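You operate a simulated robot arm through the tools that you are given. There is no shell and no other tool. Be economical: measure what you need, move in short steps, check, and stop when the job is done.

You run a simulated robot arm. Do the job below in one go: nothing can be reset, and whatever is moved stays where it is left.

Task
Click the white dial module into the test box and set it to step 1.
Fine: it goes beside the lamp module; click that one home too, it must light; switch on only after both clicks; leave the rest.

The check looks at the end state, three seconds after you hand in, the way a careful person would. Anything else that was tipped, shoved, dropped, spilled or broken makes it a failure.

Robot
A 6-joint arm with a fingered hand, on a carriage that runs on a rail from [-1.07, 0.003] to [1.07, -0.003] (x, y) and turns from -3.63 to 2.182 rad about z. Base frame: it is fixed where the carriage stands at the start and does not move with it; the origin is on the floor, on the carriage's upright axis, x ahead of it, y to its left, z up. Lengths are in m, angles in rad, forces in N, time in s.
Its first joint turns from -2.897 to 2.897 rad. Places, roughly: black cover [1.25, -0.5, 0.75]; black dial knob [1.1, -0.8, 1]; black dial module, white dial module [1, -0.75, 1]; black module rocker [1.2, -0.8, 1]; black switch module [1.25, -0.75, 1]; blue plate button [0.4, -0.5, 0.8]; frame of the test box [0.7, -0.6, 0.9]; gold cover [1.25, -0.75, 0.75]; gold module rocker [1.2, -0.8, 1]; gold switch module [1.25, -0.75, 1]; green tone button [0.2, -0.5, 0.8]; grey blank module [1, -0.5, 0.75]; grey module rocker [1, -0.6, 0.7]; left thumb screw [1, -0.6, 0.9]; light box switch [0.3, -0.5, 0.8]; right thumb screw [0.8, -0.6, 0.9]. Payload 4 kg.
Tool frame: the origin (TCP) lies between the finger pads and is the grasp point; the fingertips stand 0.026 m ahead of it; z points along the fingers, y is the line along which they close. The gripper opens to 0.132 m. The gripper's body begins 0.073 m behind the TCP. The gripper is a hand of 4 fingers: y runs from the thumb to the fingers, the wrist lies at [0, 0, -0.239] in the tool frame.
Orientation is that of the tool frame in the base frame, as [roll, pitch, yaw] about the fixed x, y, z axes, in that order (R = Rz(yaw) Ry(pitch) Rx(roll)). With the fingers straight down and closing along the base's y, the tool's x points along the base's -x, its y along +y and its z along -z.

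Tools
- The arm moves only by the tool jog_arm. Its argument "rows" is a list of rows, each a list of 6 numbers: the shift along the base's x, y, z in m, then the turn, a rotation vector about the base's x, y, z in rad. In form: [[tx, ty, tz, rx, ry, rz], ...]. A call has 1 to 8 rows; each row is the pose to reach, as a shift and turn from the pose commanded when the call began. Each row takes 0.2 s and may step no farther than 0.05 m and 0.15 rad from the row before; otherwise, the whole call is refused. Where a pose cannot be reached the arm comes as near as it can. A force on the tool above 90 N (or 10 N above the force at the start of the call, whichever is more), or a blocked arm, ends the call early, and 0.2 s more pass. In this call time passes only in rows, and 0.2 s behind the last. The reply holds the time, the measured pose of the TCP, the force on the tool along the base axes, the opening and the grip force, in the units named above and with some noise, with the torque about the TCP (base axes, N m) and any sound that the robot's microphone picked up, and new pictures: "show" is both (left out), scene, wrist or none.
- Cameras (640 x 400 px; columns grow to the right, rows downward): "scene" is now at [0.2389, 0.0956, 1.4226]; the picture's right is [-0.95, -0.30, 0.00], its down [-0.14, 0.43, -0.89] and it looks along [0.27, -0.85, -0.45] (base axes); focal length 290 px, centre (320, 200). "wrist" rides on the gripper at [0.068, 0.002, -0.097] in the tool frame; the picture's right is [-0.03, 1.00, 0.00], its down [-0.82, -0.02, -0.58] and it looks along [-0.58, -0.01, 0.82] (tool axes); focal length 270 px, centre (320, 200). There is no depth. A picture from a camera that has moved, and an enlarged one, comes with that camera's place and axes in the base frame and with its lens. The place of the scene camera against the robot may be out by one fixed shift of up to 0.018 m in any direction.
- slide_trunk(by): slides the trunk up (or, below 0, down) by that many m; the arm and the scene camera ride with it, the base frame stays. It gives what a move gives, with no picture.
- roll_base(legs): drives the robot by 1 to 6 legs, each [ahead, left, turn to the left] in m, m and rad, along the robot's own axes; the way and the turn of a leg run together, so that a leg with both is an arc; at most 1.5 m and 3.142 rad a leg. The arm and the cameras ride along, it lands a little off, and it stops where it bumps. It keeps to its track: a leg is cut to what the track allows. It gives what a move gives, and a new picture of the scene camera.
- set_fingers(finger1, finger2, finger3, thumb_bend): sets how far each is bent, from 0 (flat) to 1 (curled in); at 0.3 the hand is open as for a grip, at 0.7 the pads meet at the TCP. One left out holds its place. A second passes; each finger stops where it meets its share of the squeeze, and holds until it gets a number again. It is the only way to open and close the hand. It gives what a move gives, with no picture; readings hold the bend of each and the force on the fingers (four entries, about 0 where the hand has none), thumb and palm.
- pan_tilt(pan, tilt): turns the head with the scene camera to pan (to the left, within 2.496 rad either way) and tilt (down, from -0.506 to 1.204), counted from straight ahead of the robot. It gives what a move gives, and a new picture of the scene camera.
- zoom(camera, box): a new picture of the part [left, top, right, bottom] of that camera's present view, enlarged. No time passes.
- close_job(): hands the job in; it is judged then, once.

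Work in short steps. Places have to be worked out from the pictures, the camera data and where the tool is seen: move nearer, look again, correct. Check each grasp and each placing, and mend what went wrong. You have 120 turns and 260 pictures in all, those below and enlarged ones among them. Open the gripper and draw the arm clear of the work before you hand the job in, unless the task says otherwise; then end with one line.

The tools are called after "Request:" by a JSON object that holds its "fn" and its "kwargs". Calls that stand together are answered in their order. jog_arm: Moves the arm, as the interface text tells. Its arguments: {"type":"object","properties":{"rows":{"type":"array"},"show":{"type":"string","enum":["both","scene","wrist","none"]}},"required":["rows"]} The other tools are called the same way: slide_trunk (by) slides the trunk up or down; set_fingers (finger1, finger2, finger3, thumb_bend) moves the fingers one by one; roll_base (legs) drives the base; pan_tilt (pan, tilt) turns the head that bears the scene camera; zoom (camera, box) takes an enlarged picture of a part of a camera's view; close_job () hands the job in.

At the start:

```text
t: 0.0
ee_pos: [0.1696, -0.3337, 1.2998]
tool_rot: [3.141, 0.001, -3.141]
force: [-0.4, 0.5, 0.4]
moment: [0.02, 0.01, 0.02]
opening: 0.132
gripper_force: 0.0
shape: jaw
bend: [0.3, 0.3, 0.3, 0.3]
finger forces: [0.0, 0.0, 0.0, 0.1, 0.0, 0.0]
trunk travel left (down, up): [-0.425, 0.203]
robot x, y, heading: [-0.0002, -0.0012, -0.001]
head pan, tilt: [-1.265, 0.469]
```

scene: 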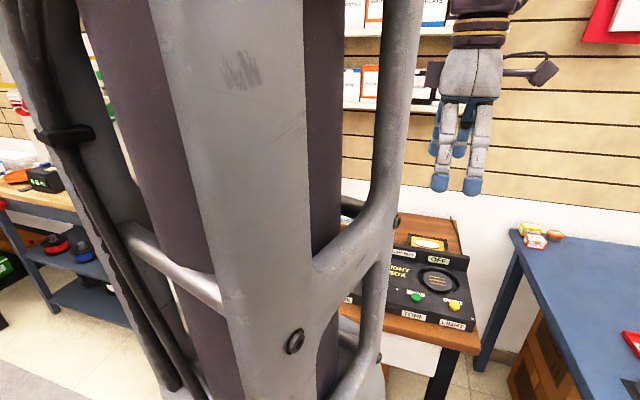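
wrist: 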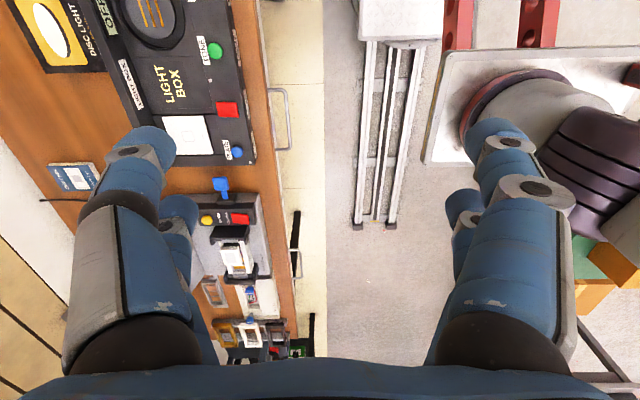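

The scene view is mostly blocked by the trunk; the wrist view shows the bench with light box and the test box. I turn the head to see the test box area.

Request:
{"fn": "pan_tilt", "kwargs": {"pan": -0.7, "tilt": 0.5}}

Request:
{"fn": "zoom", "kwargs": {"camera": "wrist", "box": [160, 160, 320, 360]}}

```text
t: 1.0
ee_pos: [0.1697, -0.3336, 1.2993]
tool_rot: [-3.141, 0.0, 3.141]
force: [0.0, 0.7, -0.5]
moment: [0.03, 0.02, -0.02]
opening: 0.1317
gripper_force: 0.0
shape: jaw
bend: [0.3, 0.3, 0.3, 0.3]
finger forces: [0.1, 0.0, 0.1, 0.0, 0.0, 0.0]
trunk travel left (down, up): [-0.425, 0.203]
robot x, y, heading: [0.0008, -0.0009, 0.005]
head pan, tilt: [-0.7, 0.499]
camera scene: at [0.2809, 0.1243, 1.4199], right [-0.64, -0.76, 0.0], down [-0.37, 0.31, -0.88], along [0.67, -0.57, -0.48], focal length 290 px, centre (320, 200)
```

scene: 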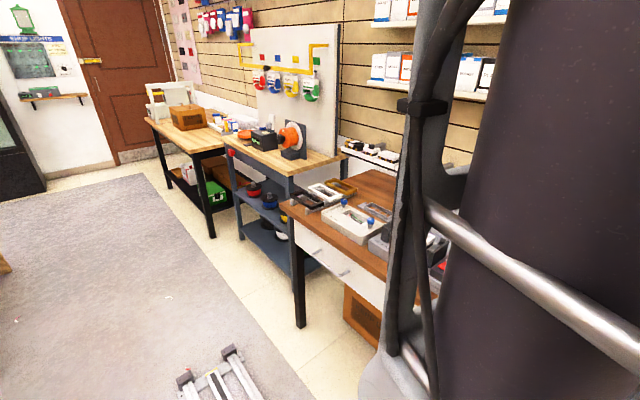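

```text
2.00 times, centred on (240, 260) of wrist
camera zoom: at [0.1009, -0.3333, 1.3955], right [0.03, 1.0, 0.0], down [0.82, -0.02, 0.58], along [0.58, -0.01, -0.82], focal length 541 px, centre (480, 80)
```

zoom: 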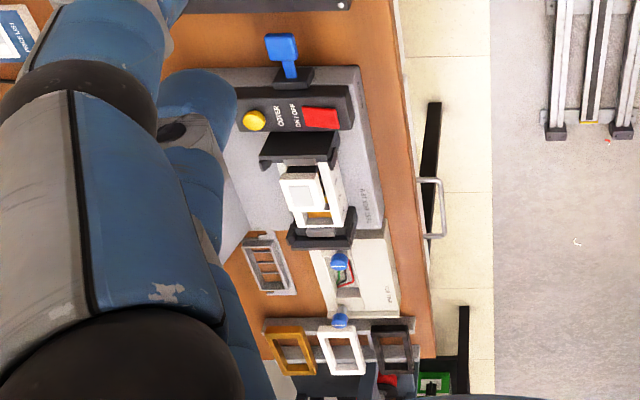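

The scene camera is partly hidden by the robot's own column. I will turn the robot part-way toward the bench and move along the rail to see better.

Request:
{"fn": "roll_base", "kwargs": {"legs": [[0.35, 0, 0], [0, 0, -0.6]]}}

```text
t: 4.9
ee_pos: [0.3074, -0.3716, 1.2995]
tool_rot: [-3.141, 0.0, 2.548]
force: [-0.6, 0.3, 0.1]
moment: [-0.02, 0.0, 0.01]
opening: 0.1319
gripper_force: 0.1
shape: jaw
bend: [0.3, 0.3, 0.3, 0.3]
finger forces: [0.0, 0.0, 0.0, 0.1, 0.1, 0.1]
trunk travel left (down, up): [-0.425, 0.203]
robot x, y, heading: [0.351, -0.0026, -0.595]
head pan, tilt: [-0.7, 0.499]
camera scene: at [0.6603, -0.0518, 1.4199], right [-0.96, -0.27, 0.0], down [-0.13, 0.46, -0.88], along [0.24, -0.84, -0.48], focal length 290 px, centre (320, 200)
```

scene: 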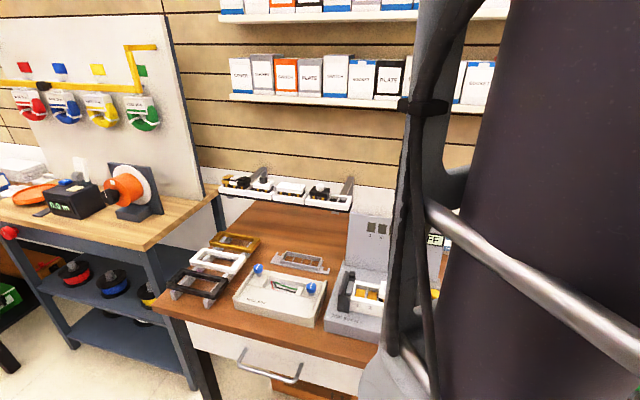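

Good view. I zoom on the bench objects.

Request:
{"fn": "zoom", "kwargs": {"camera": "scene", "box": [200, 160, 400, 340]}}

Request:
{"fn": "zoom", "kwargs": {"camera": "scene", "box": [210, 165, 370, 215]}}

```text
2.22 times, centred on (300, 250) of scene
camera zoom: at [0.6603, -0.0518, 1.4199], right [-0.96, -0.27, 0.0], down [-0.13, 0.46, -0.88], along [0.24, -0.84, -0.48], focal length 645 px, centre (364, 89)
```

zoom: 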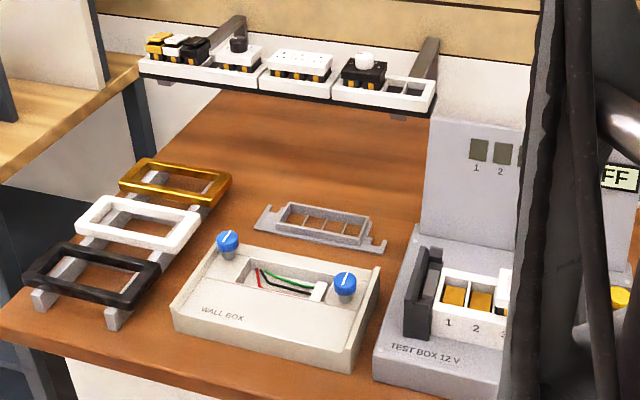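

```text
4.00 times, centred on (290, 190) of scene
camera zoom: at [0.6603, -0.0518, 1.4199], right [-0.96, -0.27, 0.0], down [-0.13, 0.46, -0.88], along [0.24, -0.84, -0.48], focal length 1160 px, centre (440, 240)
```

zoom: 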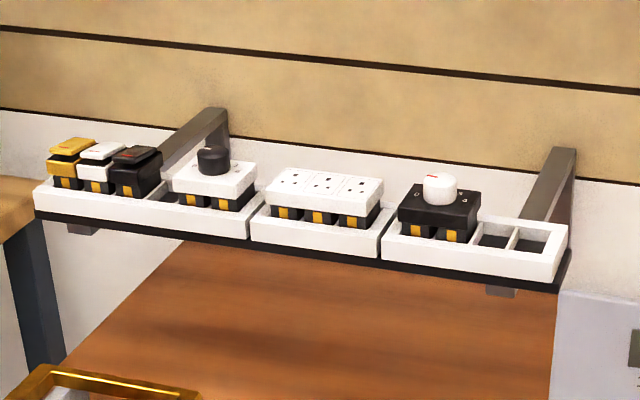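

The white-bodied dial module (black knob) sits on the left tray at about (1.08,-0.84,1.0); the test box is at the right behind the column. I drive along and turn further.

Request:
{"fn": "roll_base", "kwargs": {"legs": [[0, 0, -0.7], [0.12, 0.35, 0]]}}

Request:
{"fn": "pan_tilt", "kwargs": {"pan": -0.4, "tilt": 0.7}}

```text
t: 9.1
ee_pos: [0.4373, -0.253, 1.2998]
tool_rot: [3.141, -0.001, 1.838]
force: [-0.2, -0.2, 0.7]
moment: [0.02, -0.03, 0.02]
opening: 0.1319
gripper_force: 0.0
shape: jaw
bend: [0.3, 0.3, 0.3, 0.3]
finger forces: [0.0, 0.1, 0.1, 0.0, 0.1, 0.0]
trunk travel left (down, up): [-0.425, 0.203]
robot x, y, heading: [0.7158, 0.0004, -1.305]
head pan, tilt: [-0.7, 0.499]
camera scene: at [0.9209, -0.2374, 1.4199], right [-0.91, 0.42, 0.0], down [0.2, 0.43, -0.88], along [-0.37, -0.8, -0.48], focal length 290 px, centre (320, 200)
```

scene: 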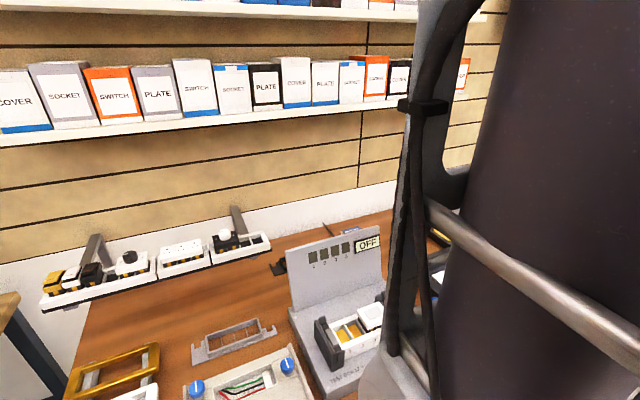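

```text
t: 9.9
ee_pos: [0.4368, -0.2538, 1.2983]
tool_rot: [-3.141, 0.0, 1.838]
force: [0.1, -0.3, 0.0]
moment: [0.01, 0.01, 0.04]
opening: 0.1321
gripper_force: 0.0
shape: jaw
bend: [0.3, 0.3, 0.3, 0.3]
finger forces: [0.0, 0.0, 0.1, 0.0, 0.0, 0.0]
trunk travel left (down, up): [-0.425, 0.203]
robot x, y, heading: [0.7163, -0.0023, -1.307]
head pan, tilt: [-0.4, 0.7]
camera scene: at [0.9477, -0.239, 1.4022], right [-0.99, 0.13, 0.0], down [0.09, 0.64, -0.77], along [-0.1, -0.76, -0.64], focal length 290 px, centre (320, 200)
```

scene: 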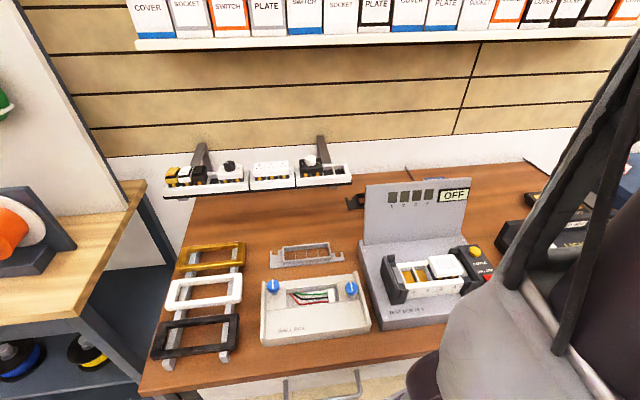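

Now the test box is fully visible. I zoom on it and on the tray.

Request:
{"fn": "zoom", "kwargs": {"camera": "scene", "box": [340, 170, 500, 330]}}

Request:
{"fn": "zoom", "kwargs": {"camera": "scene", "box": [155, 130, 365, 210]}}

```text
2.50 times, centred on (420, 250) of scene
camera zoom: at [0.9477, -0.239, 1.4022], right [-0.99, 0.13, 0.0], down [0.09, 0.64, -0.77], along [-0.1, -0.76, -0.64], focal length 725 px, centre (70, 75)
```

zoom: 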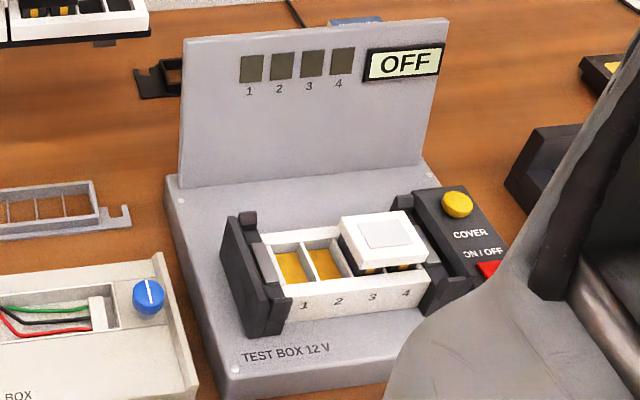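

```text
3.05 times, centred on (260, 170) of scene
camera zoom: at [0.9477, -0.239, 1.4022], right [-0.99, 0.13, 0.0], down [0.09, 0.64, -0.77], along [-0.1, -0.76, -0.64], focal length 884 px, centre (503, 291)
```

zoom: 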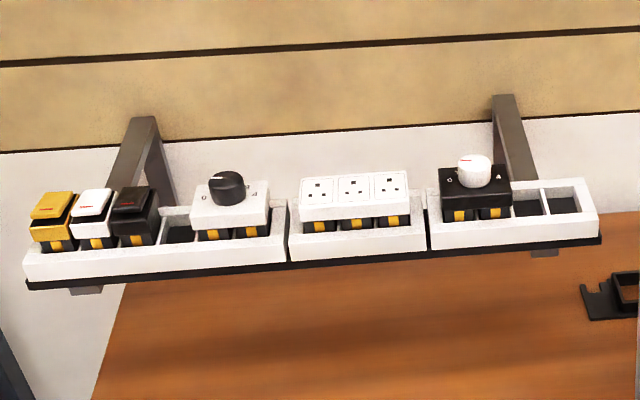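

I need the shelf overhang's depth relative to the tray; I raise the trunk for a vertical baseline and look again.

Request:
{"fn": "slide_trunk", "kwargs": {"by": 0.2}}

Request:
{"fn": "pan_tilt", "kwargs": {"pan": -0.2, "tilt": 0.7}}

```text
t: 12.1
ee_pos: [0.4083, -0.1506, 1.4999]
tool_rot: [-3.141, 0.004, 1.84]
force: [-0.1, -0.2, 0.4]
moment: [0.02, 0.01, 0.0]
opening: 0.1319
gripper_force: 0.2
shape: jaw
bend: [0.3, 0.3, 0.3, 0.3]
finger forces: [0.1, 0.1, 0.0, 0.0, 0.0, 0.1]
trunk travel left (down, up): [-0.625, 0.003]
robot x, y, heading: [0.7149, -0.0007, -1.303]
head pan, tilt: [-0.4, 0.7]
```

```text
t: 12.8
ee_pos: [0.4084, -0.1494, 1.4989]
tool_rot: [3.141, 0.004, 1.842]
force: [-0.5, 0.4, -0.6]
moment: [-0.02, -0.01, 0.01]
opening: 0.1321
gripper_force: 0.0
shape: jaw
bend: [0.3, 0.3, 0.3, 0.3]
finger forces: [0.0, 0.1, 0.0, 0.0, 0.0, 0.0]
trunk travel left (down, up): [-0.625, 0.003]
robot x, y, heading: [0.7126, -0.0001, -1.303]
head pan, tilt: [-0.201, 0.7]
camera scene: at [0.9201, -0.0761, 1.6022], right [-1.0, -0.06, 0.0], down [-0.04, 0.64, -0.76], along [0.05, -0.76, -0.64], focal length 290 px, centre (320, 200)
```

scene: 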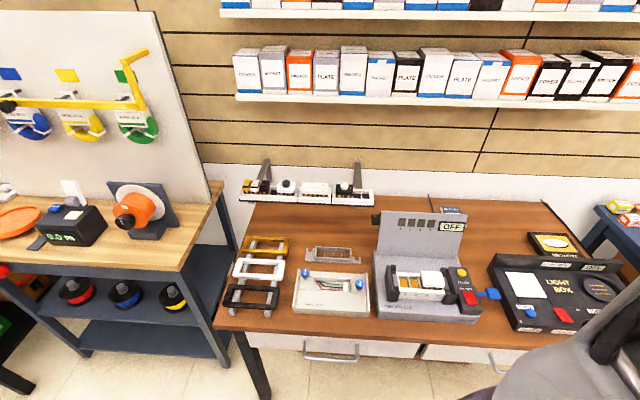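

Shelf front is about y −0.95, z 1.27, clear of the tray (y≈−0.76). I zoom in the present view to triangulate the test box and modules.

Request:
{"fn": "zoom", "kwargs": {"camera": "scene", "box": [360, 200, 520, 330]}}

Request:
{"fn": "zoom", "kwargs": {"camera": "scene", "box": [230, 150, 390, 220]}}

```text
3.08 times, centred on (440, 265) of scene
camera zoom: at [0.9201, -0.0761, 1.6022], right [-1.0, -0.06, 0.0], down [-0.04, 0.64, -0.76], along [0.05, -0.76, -0.64], focal length 893 px, centre (-49, 0)
```

zoom: 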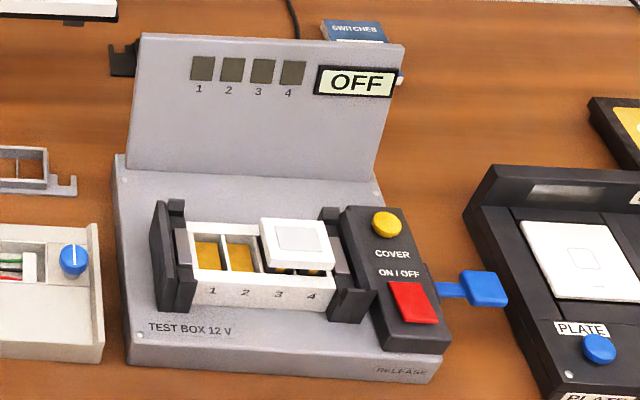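

```text
4.00 times, centred on (310, 185) of scene
camera zoom: at [0.9201, -0.0761, 1.6022], right [-1.0, -0.06, 0.0], down [-0.04, 0.64, -0.76], along [0.05, -0.76, -0.64], focal length 1160 px, centre (360, 260)
```

zoom: 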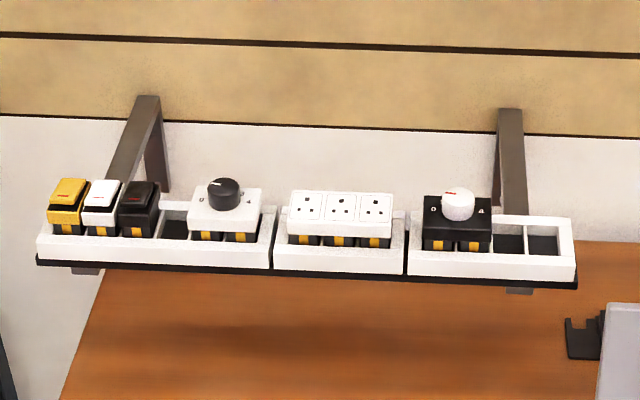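

Positions: white dial knob ≈ (1.064,−0.757,1.08), lamp ≈ (0.62,−0.60,0.88). I shift the base to x≈0.9 so both are in reach, then bring the arm forward high up.

Request:
{"fn": "roll_base", "kwargs": {"legs": [[0.05, 0.183, 0]]}}

Request:
{"fn": "jog_arm", "kwargs": {"rows": [[0.01, -0.045, 0, 0, 0, 0], [0.02, -0.09, 0, 0, 0, 0.07], [0.03, -0.135, 0, 0, 0, 0.14], [0.04, -0.18, 0, 0, 0, 0.21], [0.05, -0.225, 0, 0, 0, 0.28], [0.06, -0.27, 0, 0, 0, 0.36], [0.07, -0.315, 0, 0, 0, 0.44], [0.08, -0.36, 0, 0, 0, 0.52]]}}

```text
t: 14.4
ee_pos: [0.6032, -0.1507, 1.4986]
tool_rot: [3.142, 0.003, 1.842]
force: [0.3, -0.4, 0.5]
moment: [0.01, 0.0, -0.01]
opening: 0.1318
gripper_force: 0.1
shape: jaw
bend: [0.3, 0.3, 0.3, 0.3]
finger forces: [0.0, 0.0, 0.0, 0.1, 0.0, 0.0]
trunk travel left (down, up): [-0.625, 0.003]
robot x, y, heading: [0.9072, -0.0029, -1.308]
head pan, tilt: [-0.201, 0.7]
camera scene: at [1.1152, -0.0763, 1.6023], right [-1.0, -0.07, 0.0], down [-0.04, 0.64, -0.76], along [0.05, -0.76, -0.64], focal length 290 px, centre (320, 200)
```

scene: 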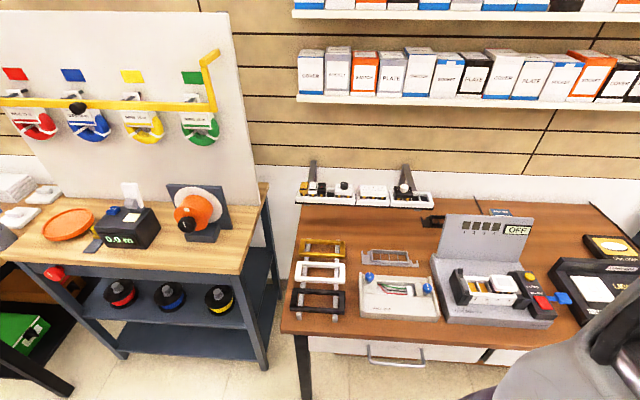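

```text
t: 16.2
ee_pos: [0.6033, -0.4236, 1.4881]
tool_rot: [-3.133, 0.049, 2.437]
force: [0.2, 0.0, 1.2]
moment: [-0.02, 0.02, 0.0]
opening: 0.1319
gripper_force: 0.1
shape: jaw
bend: [0.3, 0.3, 0.3, 0.3]
finger forces: [0.0, 0.0, 0.0, 0.0, 0.0, 0.0]
out of reach, approached as far as the arm can: row 1, 2, 3, 4, 5, 6, 7, 8
trunk travel left (down, up): [-0.625, 0.003]
robot x, y, heading: [0.9085, -0.0022, -1.302]
head pan, tilt: [-0.201, 0.7]
camera scene: at [1.1156, -0.0762, 1.602], right [-1.0, -0.07, 0.0], down [-0.04, 0.64, -0.77], along [0.05, -0.76, -0.64], focal length 290 px, centre (320, 200)
camera wrist: at [0.5474, -0.3751, 1.5805], right [0.67, 0.74, -0.01], down [0.59, -0.52, 0.62], along [0.45, -0.42, -0.79], focal length 270 px, centre (320, 200)
```

scene: 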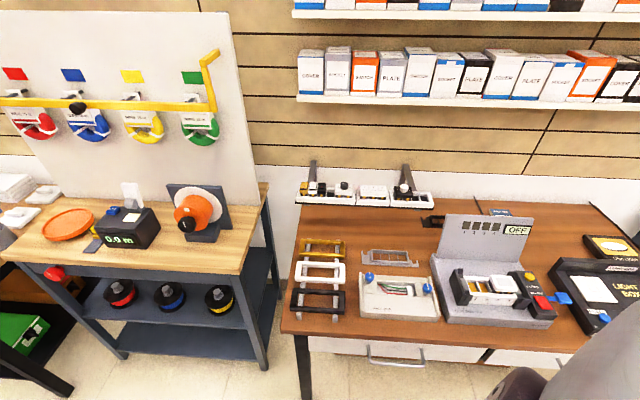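
wrist: 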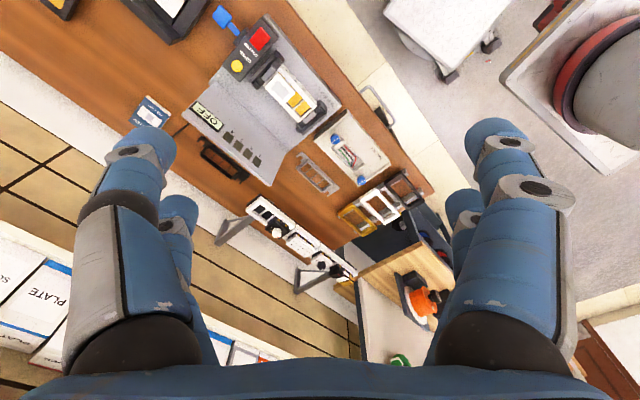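

The arm is at its limit this high; I lower the trunk back 0.2 m (the hand stays above everything) and continue.

Request:
{"fn": "slide_trunk", "kwargs": {"by": -0.2}}

Request:
{"fn": "jog_arm", "kwargs": {"rows": [[0.04, 0, 0, 0, 0, 0.1], [0.08, 0, 0, 0, 0, 0.2], [0.12, 0, 0, 0, 0, 0.3], [0.16, 0, 0, 0, 0, 0.4], [0.2, 0, 0, 0, 0, 0.5], [0.24, 0, 0, 0, 0, 0.6], [0.28, 0, 0, 0, 0, 0.65], [0.32, 0, 0, 0, 0, 0.7]]}}

```text
t: 18.4
ee_pos: [0.5936, -0.4223, 1.2845]
tool_rot: [-3.132, 0.048, 2.435]
force: [-0.3, 0.2, 0.2]
moment: [-0.02, -0.01, 0.0]
opening: 0.1321
gripper_force: 0.1
shape: jaw
bend: [0.3, 0.3, 0.3, 0.3]
finger forces: [0.1, 0.0, 0.0, 0.0, 0.0, 0.0]
trunk travel left (down, up): [-0.425, 0.203]
robot x, y, heading: [0.9074, -0.0048, -1.304]
head pan, tilt: [-0.201, 0.7]
```

```text
t: 19.9
ee_pos: [0.8261, -0.4417, 1.2437]
tool_rot: [3.011, 0.157, 3.028]
force: [0.2, -0.6, 0.2]
moment: [-0.01, 0.02, -0.03]
opening: 0.1318
gripper_force: 0.1
shape: jaw
bend: [0.3, 0.3, 0.3, 0.3]
finger forces: [0.0, 0.0, 0.0, 0.1, 0.0, 0.0]
trunk travel left (down, up): [-0.425, 0.203]
robot x, y, heading: [0.908, -0.0013, -1.302]
head pan, tilt: [-0.201, 0.7]
stopped in row 7: the arm was blocked; the commanded pose is now the measured one
camera scene: at [1.1586, -0.2402, 1.4033], right [-1.0, -0.05, 0.0], down [-0.03, 0.63, -0.77], along [0.04, -0.77, -0.63], focal length 290 px, centre (320, 200)
camera wrist: at [0.7423, -0.4447, 1.3265], right [0.12, 0.98, 0.13], down [0.7, -0.18, 0.69], along [0.7, 0.01, -0.71], focal length 270 px, centre (320, 200)
```

scene: 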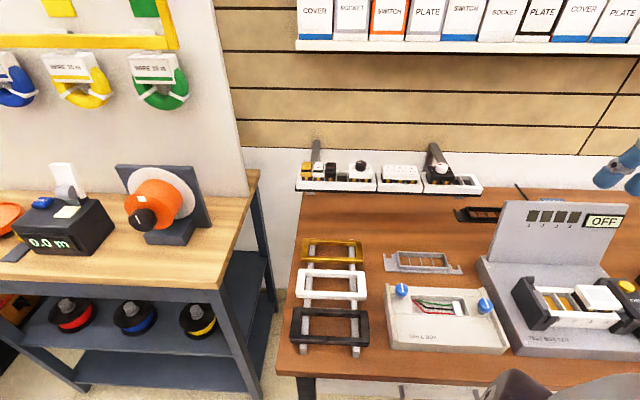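
wrist: 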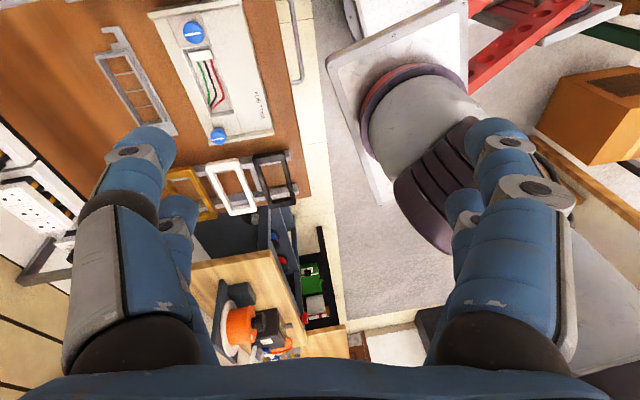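

The arm was blocked, likely by coming too close to its own trunk. I move away (−y, toward the bench but high) and straighten the tool.

Request:
{"fn": "jog_arm", "kwargs": {"rows": [[0, -0.045, 0.01, 0, 0, 0], [0, -0.09, 0.02, -0.03, 0.04, 0.02], [0, -0.135, 0.03, -0.06, 0.09, 0.05], [0, -0.18, 0.04, -0.09, 0.13, 0.07], [0, -0.22, 0.04, -0.112, 0.169, 0.1]]}}

```text
t: 21.1
ee_pos: [0.8266, -0.6582, 1.2838]
tool_rot: [3.133, -0.007, 3.14]
force: [0.1, -0.3, 0.6]
moment: [-0.07, 0.02, 0.0]
opening: 0.1317
gripper_force: 0.1
shape: jaw
bend: [0.3, 0.3, 0.3, 0.3]
finger forces: [0.0, 0.0, 0.0, 0.1, 0.0, 0.0]
trunk travel left (down, up): [-0.425, 0.203]
robot x, y, heading: [0.9086, -0.0007, -1.303]
head pan, tilt: [-0.201, 0.7]
camera scene: at [1.1602, -0.2392, 1.4023], right [-1.0, -0.07, 0.0], down [-0.04, 0.64, -0.77], along [0.05, -0.76, -0.64], focal length 290 px, centre (320, 200)
camera wrist: at [0.7585, -0.6593, 1.3804], right [0.03, 1.0, 0.01], down [0.82, -0.03, 0.57], along [0.57, -0.01, -0.82], focal length 270 px, centre (320, 200)
```

scene: 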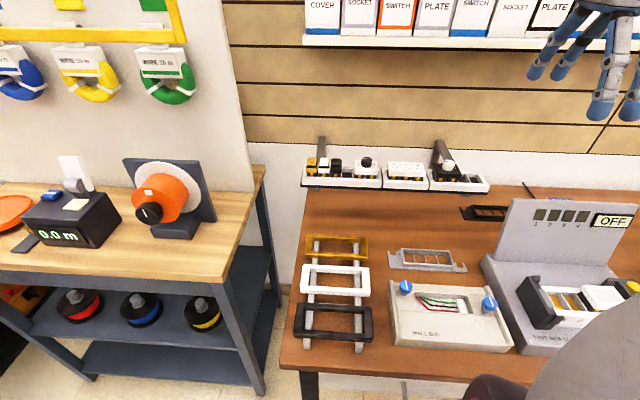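
wrist: 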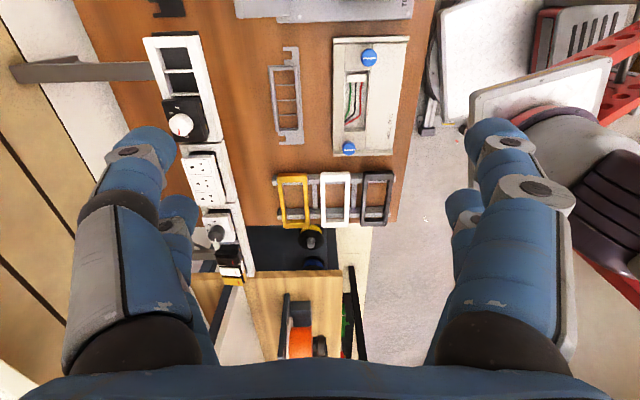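

The hand is free now. I move over toward the test box for a wrist view of it.

Request:
{"fn": "jog_arm", "kwargs": {"rows": [[-0.05, 0.01, 0, 0, 0, 0], [-0.1, 0.02, 0, 0, 0, 0], [-0.15, 0.03, 0, 0, 0, 0], [-0.2, 0.04, 0, 0, 0, 0], [-0.25, 0.05, 0, 0, 0, 0], [-0.3, 0.055, 0, 0, 0, 0], [-0.34, 0.06, 0, 0, 0, 0]], "show": "wrist"}}

Request:
{"fn": "zoom", "kwargs": {"camera": "wrist", "box": [200, 60, 440, 210]}}

```text
refused: row 1 steps farther than a row can; nothing moved
```

```text
2.67 times, centred on (320, 135) of wrist
camera zoom: at [0.7585, -0.6593, 1.3804], right [0.03, 1.0, 0.01], down [0.82, -0.03, 0.57], along [0.57, -0.01, -0.82], focal length 721 px, centre (320, 373)
```

zoom: 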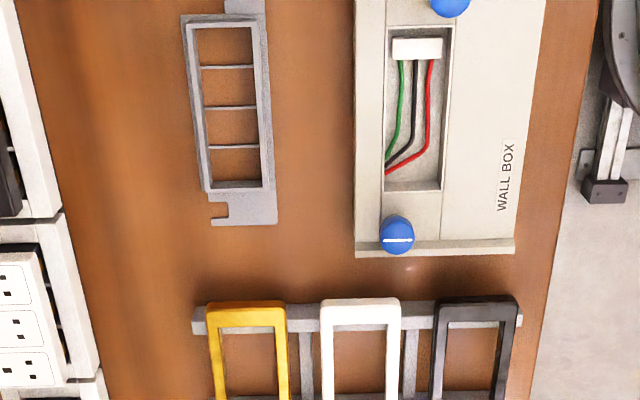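

Step slightly too long; repeat with shorter steps.

Request:
{"fn": "jog_arm", "kwargs": {"rows": [[-0.048, 0.01, 0, 0, 0, 0], [-0.096, 0.02, 0, 0, 0, 0], [-0.144, 0.03, 0, 0, 0, 0], [-0.192, 0.04, 0, 0, 0, 0], [-0.24, 0.05, 0, 0, 0, 0], [-0.288, 0.055, 0, 0, 0, 0], [-0.336, 0.06, 0, 0, 0, 0]], "show": "wrist"}}

Request:
{"fn": "zoom", "kwargs": {"camera": "wrist", "box": [200, 60, 440, 210]}}

```text
t: 22.7
ee_pos: [0.4872, -0.6005, 1.2831]
tool_rot: [3.134, -0.009, 3.14]
force: [0.4, -0.4, 0.9]
moment: [-0.04, 0.06, -0.01]
opening: 0.1318
gripper_force: 0.0
shape: jaw
bend: [0.3, 0.3, 0.3, 0.3]
finger forces: [0.1, 0.0, 0.0, 0.1, 0.0, 0.1]
trunk travel left (down, up): [-0.425, 0.203]
robot x, y, heading: [0.9097, -0.0002, -1.297]
head pan, tilt: [-0.201, 0.7]
camera wrist: at [0.4189, -0.6005, 1.379], right [0.03, 1.0, 0.01], down [0.82, -0.03, 0.57], along [0.57, -0.01, -0.82], focal length 270 px, centre (320, 200)
```

wrist: 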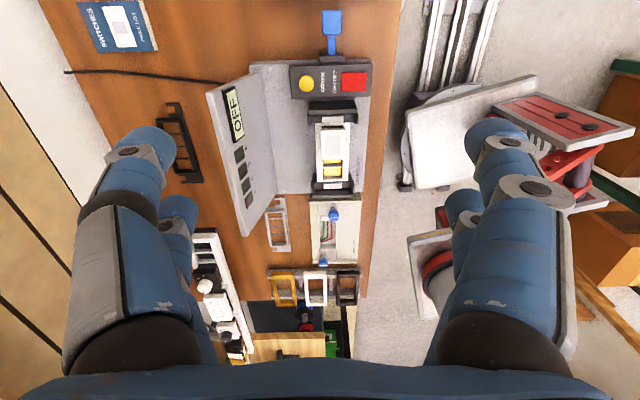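

```text
2.67 times, centred on (320, 135) of wrist
camera zoom: at [0.4189, -0.6005, 1.379], right [0.03, 1.0, 0.01], down [0.82, -0.03, 0.57], along [0.57, -0.01, -0.82], focal length 721 px, centre (320, 373)
```

zoom: 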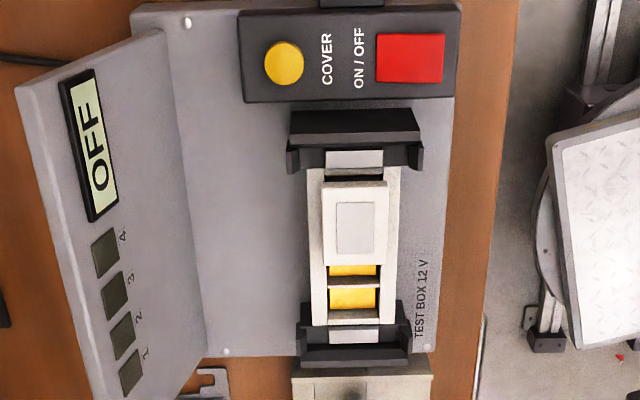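

Test box seen well: lamp sits proud over slots 3–4, slots 1–2 empty. I descend partly for a closer, second measurement.

Request:
{"fn": "jog_arm", "kwargs": {"rows": [[0.0, 0.005, -0.045, 0, 0, 0], [0.0, 0.01, -0.09, 0, 0, 0], [0.0, 0.015, -0.135, 0.01, 0, 0], [0.0, 0.02, -0.17, 0.01, 0, 0]], "show": "wrist"}}

Request:
{"fn": "zoom", "kwargs": {"camera": "wrist", "box": [200, 20, 440, 170]}}

```text
t: 23.7
ee_pos: [0.49, -0.5829, 1.1119]
tool_rot: [3.122, -0.007, 3.139]
force: [0.1, -0.2, 0.5]
moment: [0.01, -0.02, 0.03]
opening: 0.1321
gripper_force: 0.0
shape: jaw
bend: [0.3, 0.3, 0.3, 0.3]
finger forces: [0.0, 0.0, 0.1, 0.0, 0.1, 0.0]
trunk travel left (down, up): [-0.425, 0.203]
robot x, y, heading: [0.9083, -0.0046, -1.304]
head pan, tilt: [-0.201, 0.7]
camera wrist: at [0.4214, -0.5833, 1.2079], right [0.03, 1.0, 0.02], down [0.82, -0.03, 0.57], along [0.57, 0.0, -0.82], focal length 270 px, centre (320, 200)
```

wrist: 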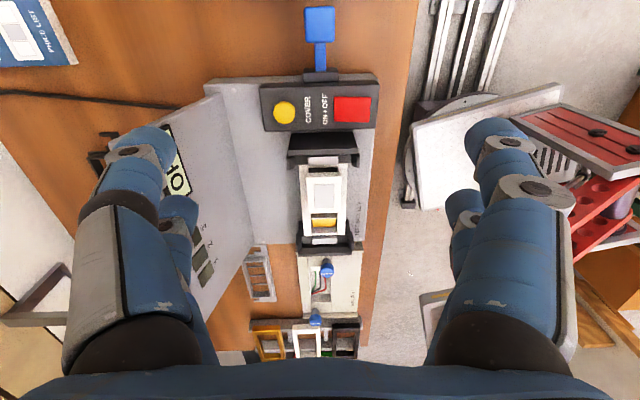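

```text
2.67 times, centred on (320, 95) of wrist
camera zoom: at [0.4214, -0.5833, 1.2079], right [0.03, 1.0, 0.02], down [0.82, -0.03, 0.57], along [0.57, 0.0, -0.82], focal length 721 px, centre (320, 480)
```

zoom: 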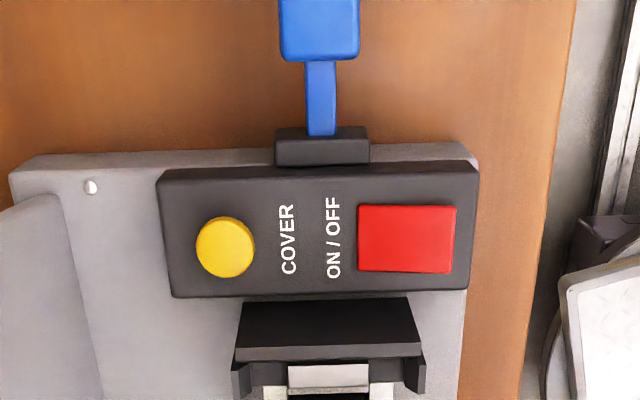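

Triangulated: lamp top ≈ (0.627,−0.577,0.90). I zoom in on it for detail.

Request:
{"fn": "zoom", "kwargs": {"camera": "wrist", "box": [260, 125, 390, 265]}}

```text
2.86 times, centred on (325, 195) of wrist
camera zoom: at [0.4214, -0.5833, 1.2079], right [0.03, 1.0, 0.02], down [0.82, -0.03, 0.57], along [0.57, 0.0, -0.82], focal length 772 px, centre (306, 214)
```

zoom: 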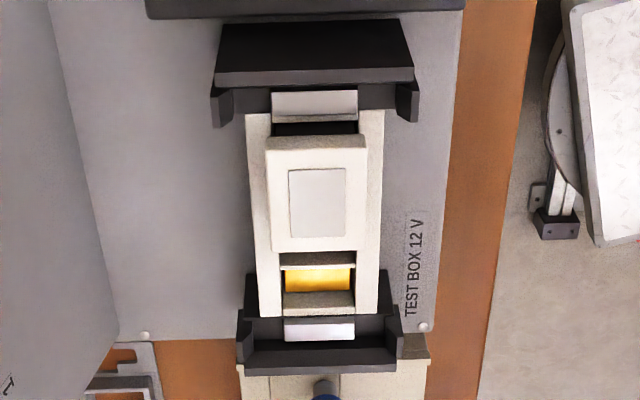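

I close the fingers to make a blunt pusher before pressing the lamp.

Request:
{"fn": "set_fingers", "kwargs": {"finger1": 0.68, "finger2": 0.68, "finger3": 0.68, "thumb_bend": 0.68}}

Request:
{"fn": "zoom", "kwargs": {"camera": "wrist", "box": [0, 0, 640, 400]}}

Request:
{"fn": "pan_tilt", "kwargs": {"pan": -0.6, "tilt": 0.6}}

```text
t: 24.7
ee_pos: [0.4902, -0.5817, 1.112]
tool_rot: [3.123, -0.007, 3.139]
force: [-0.7, -0.4, -0.4]
moment: [0.01, 0.02, -0.02]
opening: 0.0077
gripper_force: 0.1
shape: fingers
bend: [0.68, 0.68, 0.68, 0.68]
finger forces: [0.0, 0.0, 0.0, 0.0, 0.0, 0.1]
trunk travel left (down, up): [-0.425, 0.203]
robot x, y, heading: [0.9136, -0.0004, -1.305]
head pan, tilt: [-0.201, 0.7]
```

```text
1.00 times, centred on (320, 200) of wrist (not enlarged: the box is as wide or as high as the picture)
camera zoom: at [0.4213, -0.5837, 1.2084], right [0.03, 1.0, 0.02], down [0.82, -0.03, 0.57], along [0.57, 0.0, -0.82], focal length 270 px, centre (320, 200)
```

zoom: 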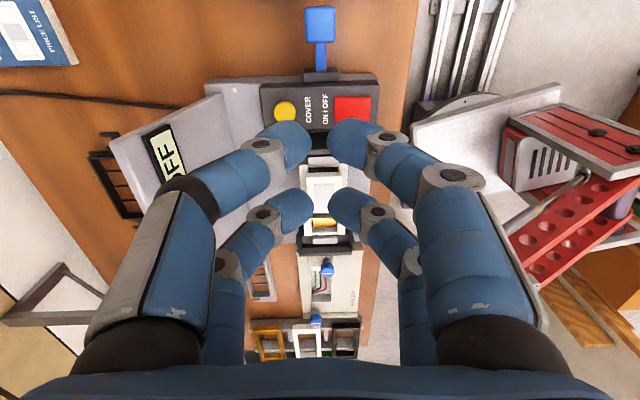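

```text
t: 25.5
ee_pos: [0.4894, -0.582, 1.1118]
tool_rot: [3.123, -0.008, 3.14]
force: [-0.7, -0.4, 0.8]
moment: [0.01, 0.04, -0.03]
opening: 0.0078
gripper_force: 0.2
shape: fingers
bend: [0.68, 0.68, 0.68, 0.68]
finger forces: [0.0, 0.1, 0.0, 0.1, 0.0, 0.0]
trunk travel left (down, up): [-0.425, 0.203]
robot x, y, heading: [0.912, -0.0038, -1.306]
head pan, tilt: [-0.6, 0.6]
camera scene: at [1.1257, -0.2385, 1.4108], right [-0.95, 0.33, 0.0], down [0.18, 0.53, -0.82], along [-0.27, -0.78, -0.57], focal length 290 px, centre (320, 200)
```

scene: 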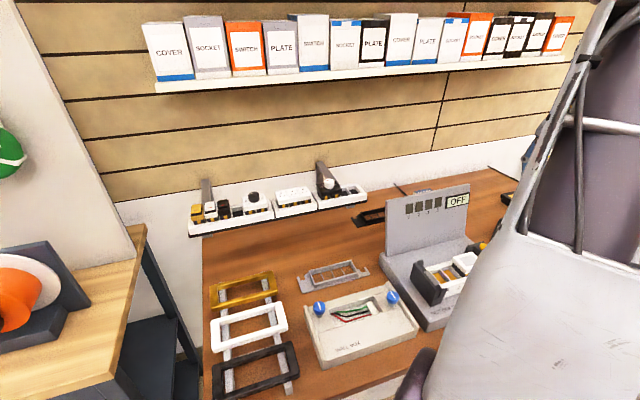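

The hand is a 2×2 finger set, tips spread ±0.02 m in x — a good pusher. I move above the lamp, level the tool, and stop just above.

Request:
{"fn": "jog_arm", "kwargs": {"rows": [[0.045, 0.002, 0, -0.01, -0.004, 0], [0.09, 0.004, 0, -0.019, -0.007, 0], [0.137, 0.005, 0, -0.019, -0.007, 0], [0.137, 0.005, -0.05, -0.019, -0.007, 0], [0.137, 0.005, -0.1, -0.019, -0.007, 0], [0.137, 0.005, -0.14, -0.019, -0.007, 0]], "show": "both"}}

```text
t: 26.9
ee_pos: [0.6251, -0.5769, 0.969]
tool_rot: [-3.141, 0.0, 3.14]
force: [0.0, 0.3, -0.2]
moment: [-0.01, 0.05, 0.01]
opening: 0.0075
gripper_force: 0.1
shape: fingers
bend: [0.68, 0.68, 0.68, 0.68]
finger forces: [0.0, 0.0, 0.0, 0.1, 0.0, 0.0]
trunk travel left (down, up): [-0.425, 0.203]
robot x, y, heading: [0.9065, -0.004, -1.305]
head pan, tilt: [-0.6, 0.6]
camera scene: at [1.1259, -0.2381, 1.4109], right [-0.95, 0.33, 0.0], down [0.18, 0.53, -0.83], along [-0.27, -0.78, -0.56], focal length 290 px, centre (320, 200)
camera wrist: at [0.5571, -0.576, 1.0659], right [0.03, 1.0, 0.0], down [0.82, -0.02, 0.58], along [0.58, -0.02, -0.82], focal length 270 px, centre (320, 200)
```

scene: 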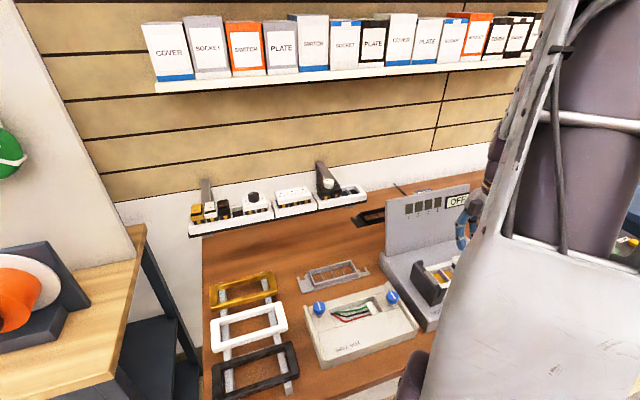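
wrist: 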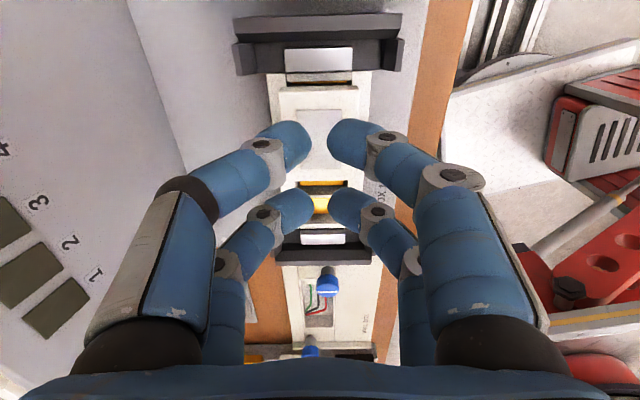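

Aligned over the lamp (centre ≈ 0.625, −0.577). I press down gradually and listen for the click.

Request:
{"fn": "jog_arm", "kwargs": {"rows": [[0.001, 0, -0.03, 0, 0, 0], [0.001, 0, -0.038, 0, 0, 0], [0.001, 0, -0.043, 0, 0, 0], [0.001, 0, -0.046, 0, 0, 0], [0.001, 0, -0.049, 0, 0, 0], [0.001, 0, -0.052, 0, 0, 0], [0.001, 0, -0.055, 0, 0, 0]], "show": "wrist"}}

```text
t: 28.5
ee_pos: [0.6255, -0.5789, 0.9248]
tool_rot: [-3.132, -0.011, 3.14]
force: [6.0, 4.8, 41.6]
moment: [0.17, -0.24, 0.05]
opening: 0.0027
gripper_force: 20.2
shape: fingers
bend: [0.71, 0.71, 0.71, 0.69]
finger forces: [10.8, 14.1, 6.3, 0.0, 10.1, 0.1]
trunk travel left (down, up): [-0.425, 0.203]
robot x, y, heading: [0.9111, -0.0016, -1.3]
head pan, tilt: [-0.6, 0.6]
stopped in row 7: the force on the tool passed its limit at 94 N (the readings are from after the stop); the commanded pose is now the measured one
camera wrist: at [0.558, -0.5781, 1.0221], right [0.03, 1.0, -0.01], down [0.82, -0.01, 0.57], along [0.57, -0.02, -0.82], focal length 270 px, centre (320, 200)
```

wrist: 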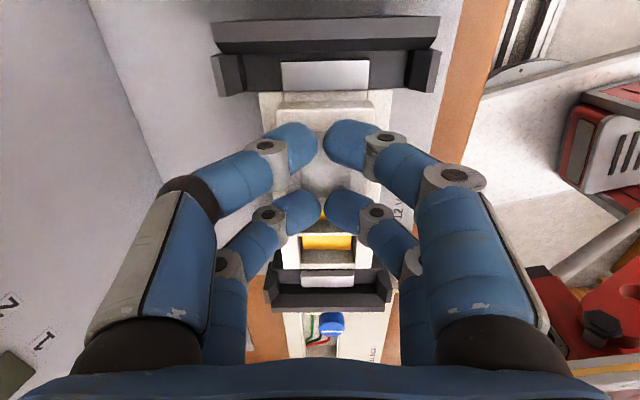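

Stopped at 94 N without a recorded click. I back off and look at whether the lamp moved.

Request:
{"fn": "jog_arm", "kwargs": {"rows": [[0, 0.002, 0.04, 0, 0, 0], [-0.03, 0.002, 0.08, 0, 0, 0], [-0.075, 0.002, 0.1, 0, 0, 0], [-0.11, 0.002, 0.12, 0, 0, 0]], "show": "none"}}

Request:
{"fn": "zoom", "kwargs": {"camera": "wrist", "box": [230, 60, 410, 300]}}

```text
t: 29.5
ee_pos: [0.5189, -0.5762, 1.0439]
tool_rot: [-3.133, -0.009, -3.141]
force: [0.3, -0.1, 0.1]
moment: [0.04, -0.02, 0.0]
opening: 0.0063
gripper_force: 0.0
shape: fingers
bend: [0.68, 0.68, 0.68, 0.68]
finger forces: [0.0, 0.1, 0.0, 0.0, 0.1, 0.0]
trunk travel left (down, up): [-0.425, 0.203]
robot x, y, heading: [0.9119, -0.003, -1.3]
head pan, tilt: [-0.6, 0.6]
```

```text
1.67 times, centred on (320, 180) of wrist
camera zoom: at [0.4504, -0.576, 1.1391], right [0.03, 1.0, -0.01], down [0.82, -0.02, 0.57], along [0.57, -0.02, -0.82], focal length 450 px, centre (320, 233)
```

zoom: 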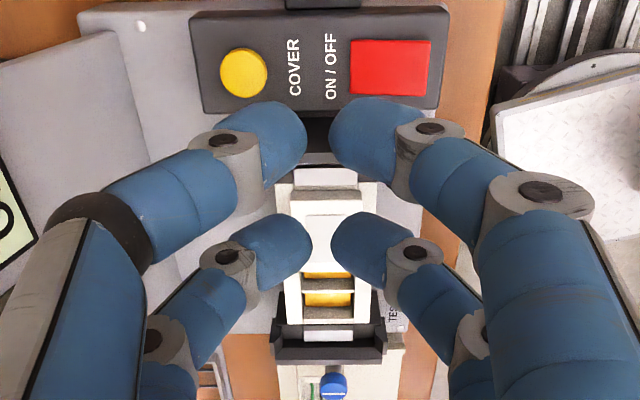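

I open the hand to see the lamp clearly.

Request:
{"fn": "set_fingers", "kwargs": {"finger1": 0.3, "finger2": 0.3, "finger3": 0.3, "thumb_bend": 0.3}}

Request:
{"fn": "zoom", "kwargs": {"camera": "wrist", "box": [230, 110, 410, 270]}}

Request:
{"fn": "pan_tilt", "kwargs": {"pan": -0.1, "tilt": 0.7}}

```text
t: 30.5
ee_pos: [0.5179, -0.5777, 1.042]
tool_rot: [-3.132, -0.009, 3.139]
force: [-0.2, -0.2, 0.3]
moment: [-0.05, -0.02, -0.03]
opening: 0.1326
gripper_force: 0.1
shape: fingers
bend: [0.3, 0.3, 0.3, 0.3]
finger forces: [0.0, 0.1, 0.0, 0.1, 0.0, 0.0]
trunk travel left (down, up): [-0.425, 0.203]
robot x, y, heading: [0.9099, -0.0011, -1.302]
head pan, tilt: [-0.6, 0.6]
```

```text
2.50 times, centred on (320, 190) of wrist
camera zoom: at [0.4505, -0.5759, 1.1391], right [0.03, 1.0, -0.01], down [0.82, -0.02, 0.57], along [0.57, -0.02, -0.82], focal length 676 px, centre (320, 225)
```

zoom: 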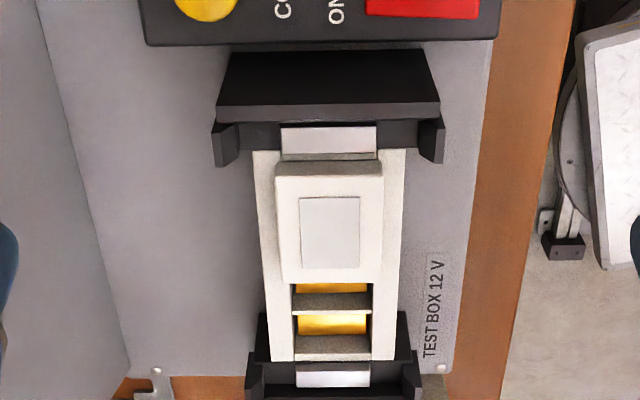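

```text
t: 31.5
ee_pos: [0.5191, -0.5771, 1.0429]
tool_rot: [-3.131, -0.006, 3.139]
force: [-0.1, 0.3, 0.2]
moment: [0.02, 0.01, 0.0]
opening: 0.1323
gripper_force: 0.0
shape: fingers
bend: [0.3, 0.3, 0.3, 0.3]
finger forces: [0.0, 0.0, 0.1, 0.0, 0.1, 0.1]
trunk travel left (down, up): [-0.425, 0.203]
robot x, y, heading: [0.9087, -0.0024, -1.298]
head pan, tilt: [-0.099, 0.7]
camera scene: at [1.169, -0.2385, 1.4022], right [-0.99, -0.17, 0.0], down [-0.11, 0.63, -0.77], along [0.13, -0.75, -0.64], focal length 290 px, centre (320, 200)
```

scene: 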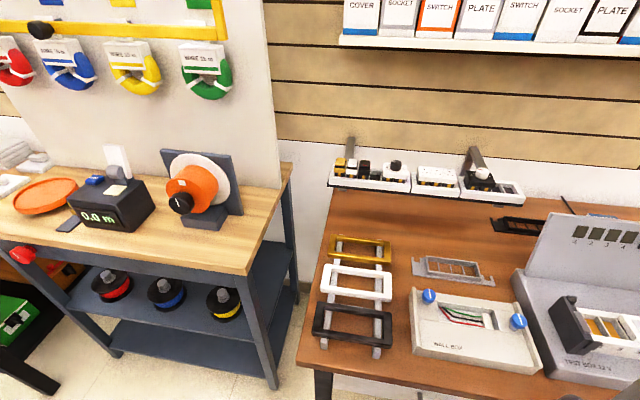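

The lamp looks lower (slot 2 now visible, dark gap gone). I check side-on with the scene camera.

Request:
{"fn": "zoom", "kwargs": {"camera": "scene", "box": [540, 280, 640, 360]}}

Request:
{"fn": "pan_tilt", "kwargs": {"pan": -0.35, "tilt": 0.8}}

Request:
{"fn": "zoom", "kwargs": {"camera": "scene", "box": [400, 180, 640, 330]}}

```text
5.00 times, centred on (590, 320) of scene
camera zoom: at [1.169, -0.2385, 1.4022], right [-0.99, -0.17, 0.0], down [-0.11, 0.63, -0.77], along [0.13, -0.75, -0.64], focal length 1450 px, centre (-1030, -400)
```

zoom: 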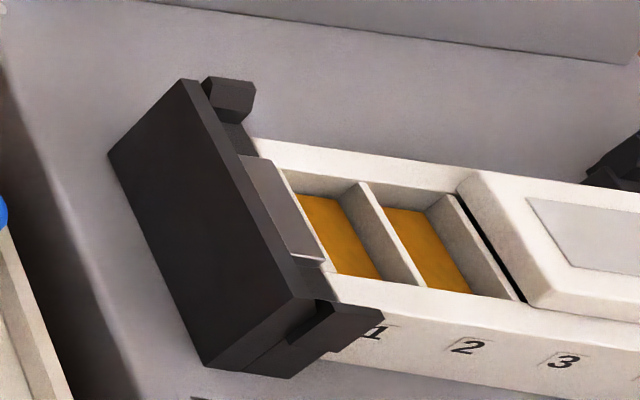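

```text
t: 32.2
ee_pos: [0.5186, -0.5774, 1.0434]
tool_rot: [-3.133, -0.006, 3.141]
force: [0.7, -0.4, 0.7]
moment: [0.01, -0.02, -0.01]
opening: 0.1325
gripper_force: 0.1
shape: fingers
bend: [0.3, 0.3, 0.3, 0.3]
finger forces: [0.0, 0.0, 0.1, 0.0, 0.1, 0.0]
trunk travel left (down, up): [-0.425, 0.203]
robot x, y, heading: [0.9098, -0.0029, -1.302]
head pan, tilt: [-0.351, 0.799]
camera scene: at [1.1482, -0.2352, 1.394], right [-1.0, 0.08, 0.0], down [0.06, 0.71, -0.7], along [-0.06, -0.69, -0.72], focal length 290 px, centre (320, 200)
```

scene: 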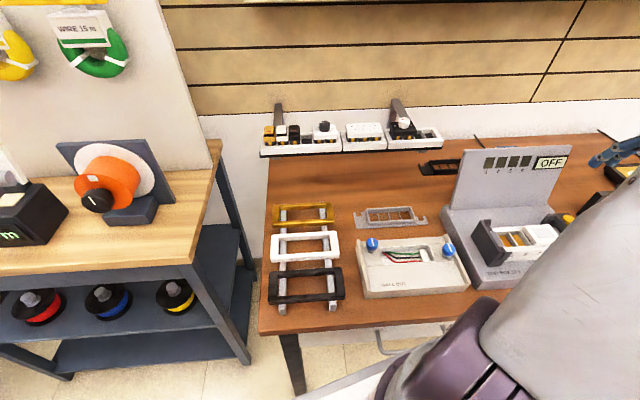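

```text
2.67 times, centred on (520, 255) of scene
camera zoom: at [1.1482, -0.2352, 1.394], right [-1.0, 0.08, 0.0], down [0.06, 0.71, -0.7], along [-0.06, -0.69, -0.72], focal length 774 px, centre (-213, 53)
```

zoom: 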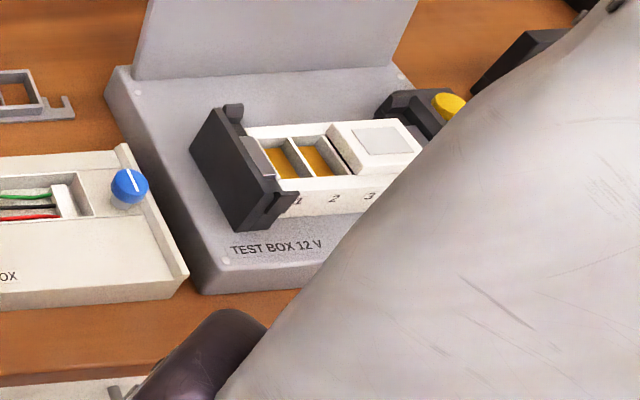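

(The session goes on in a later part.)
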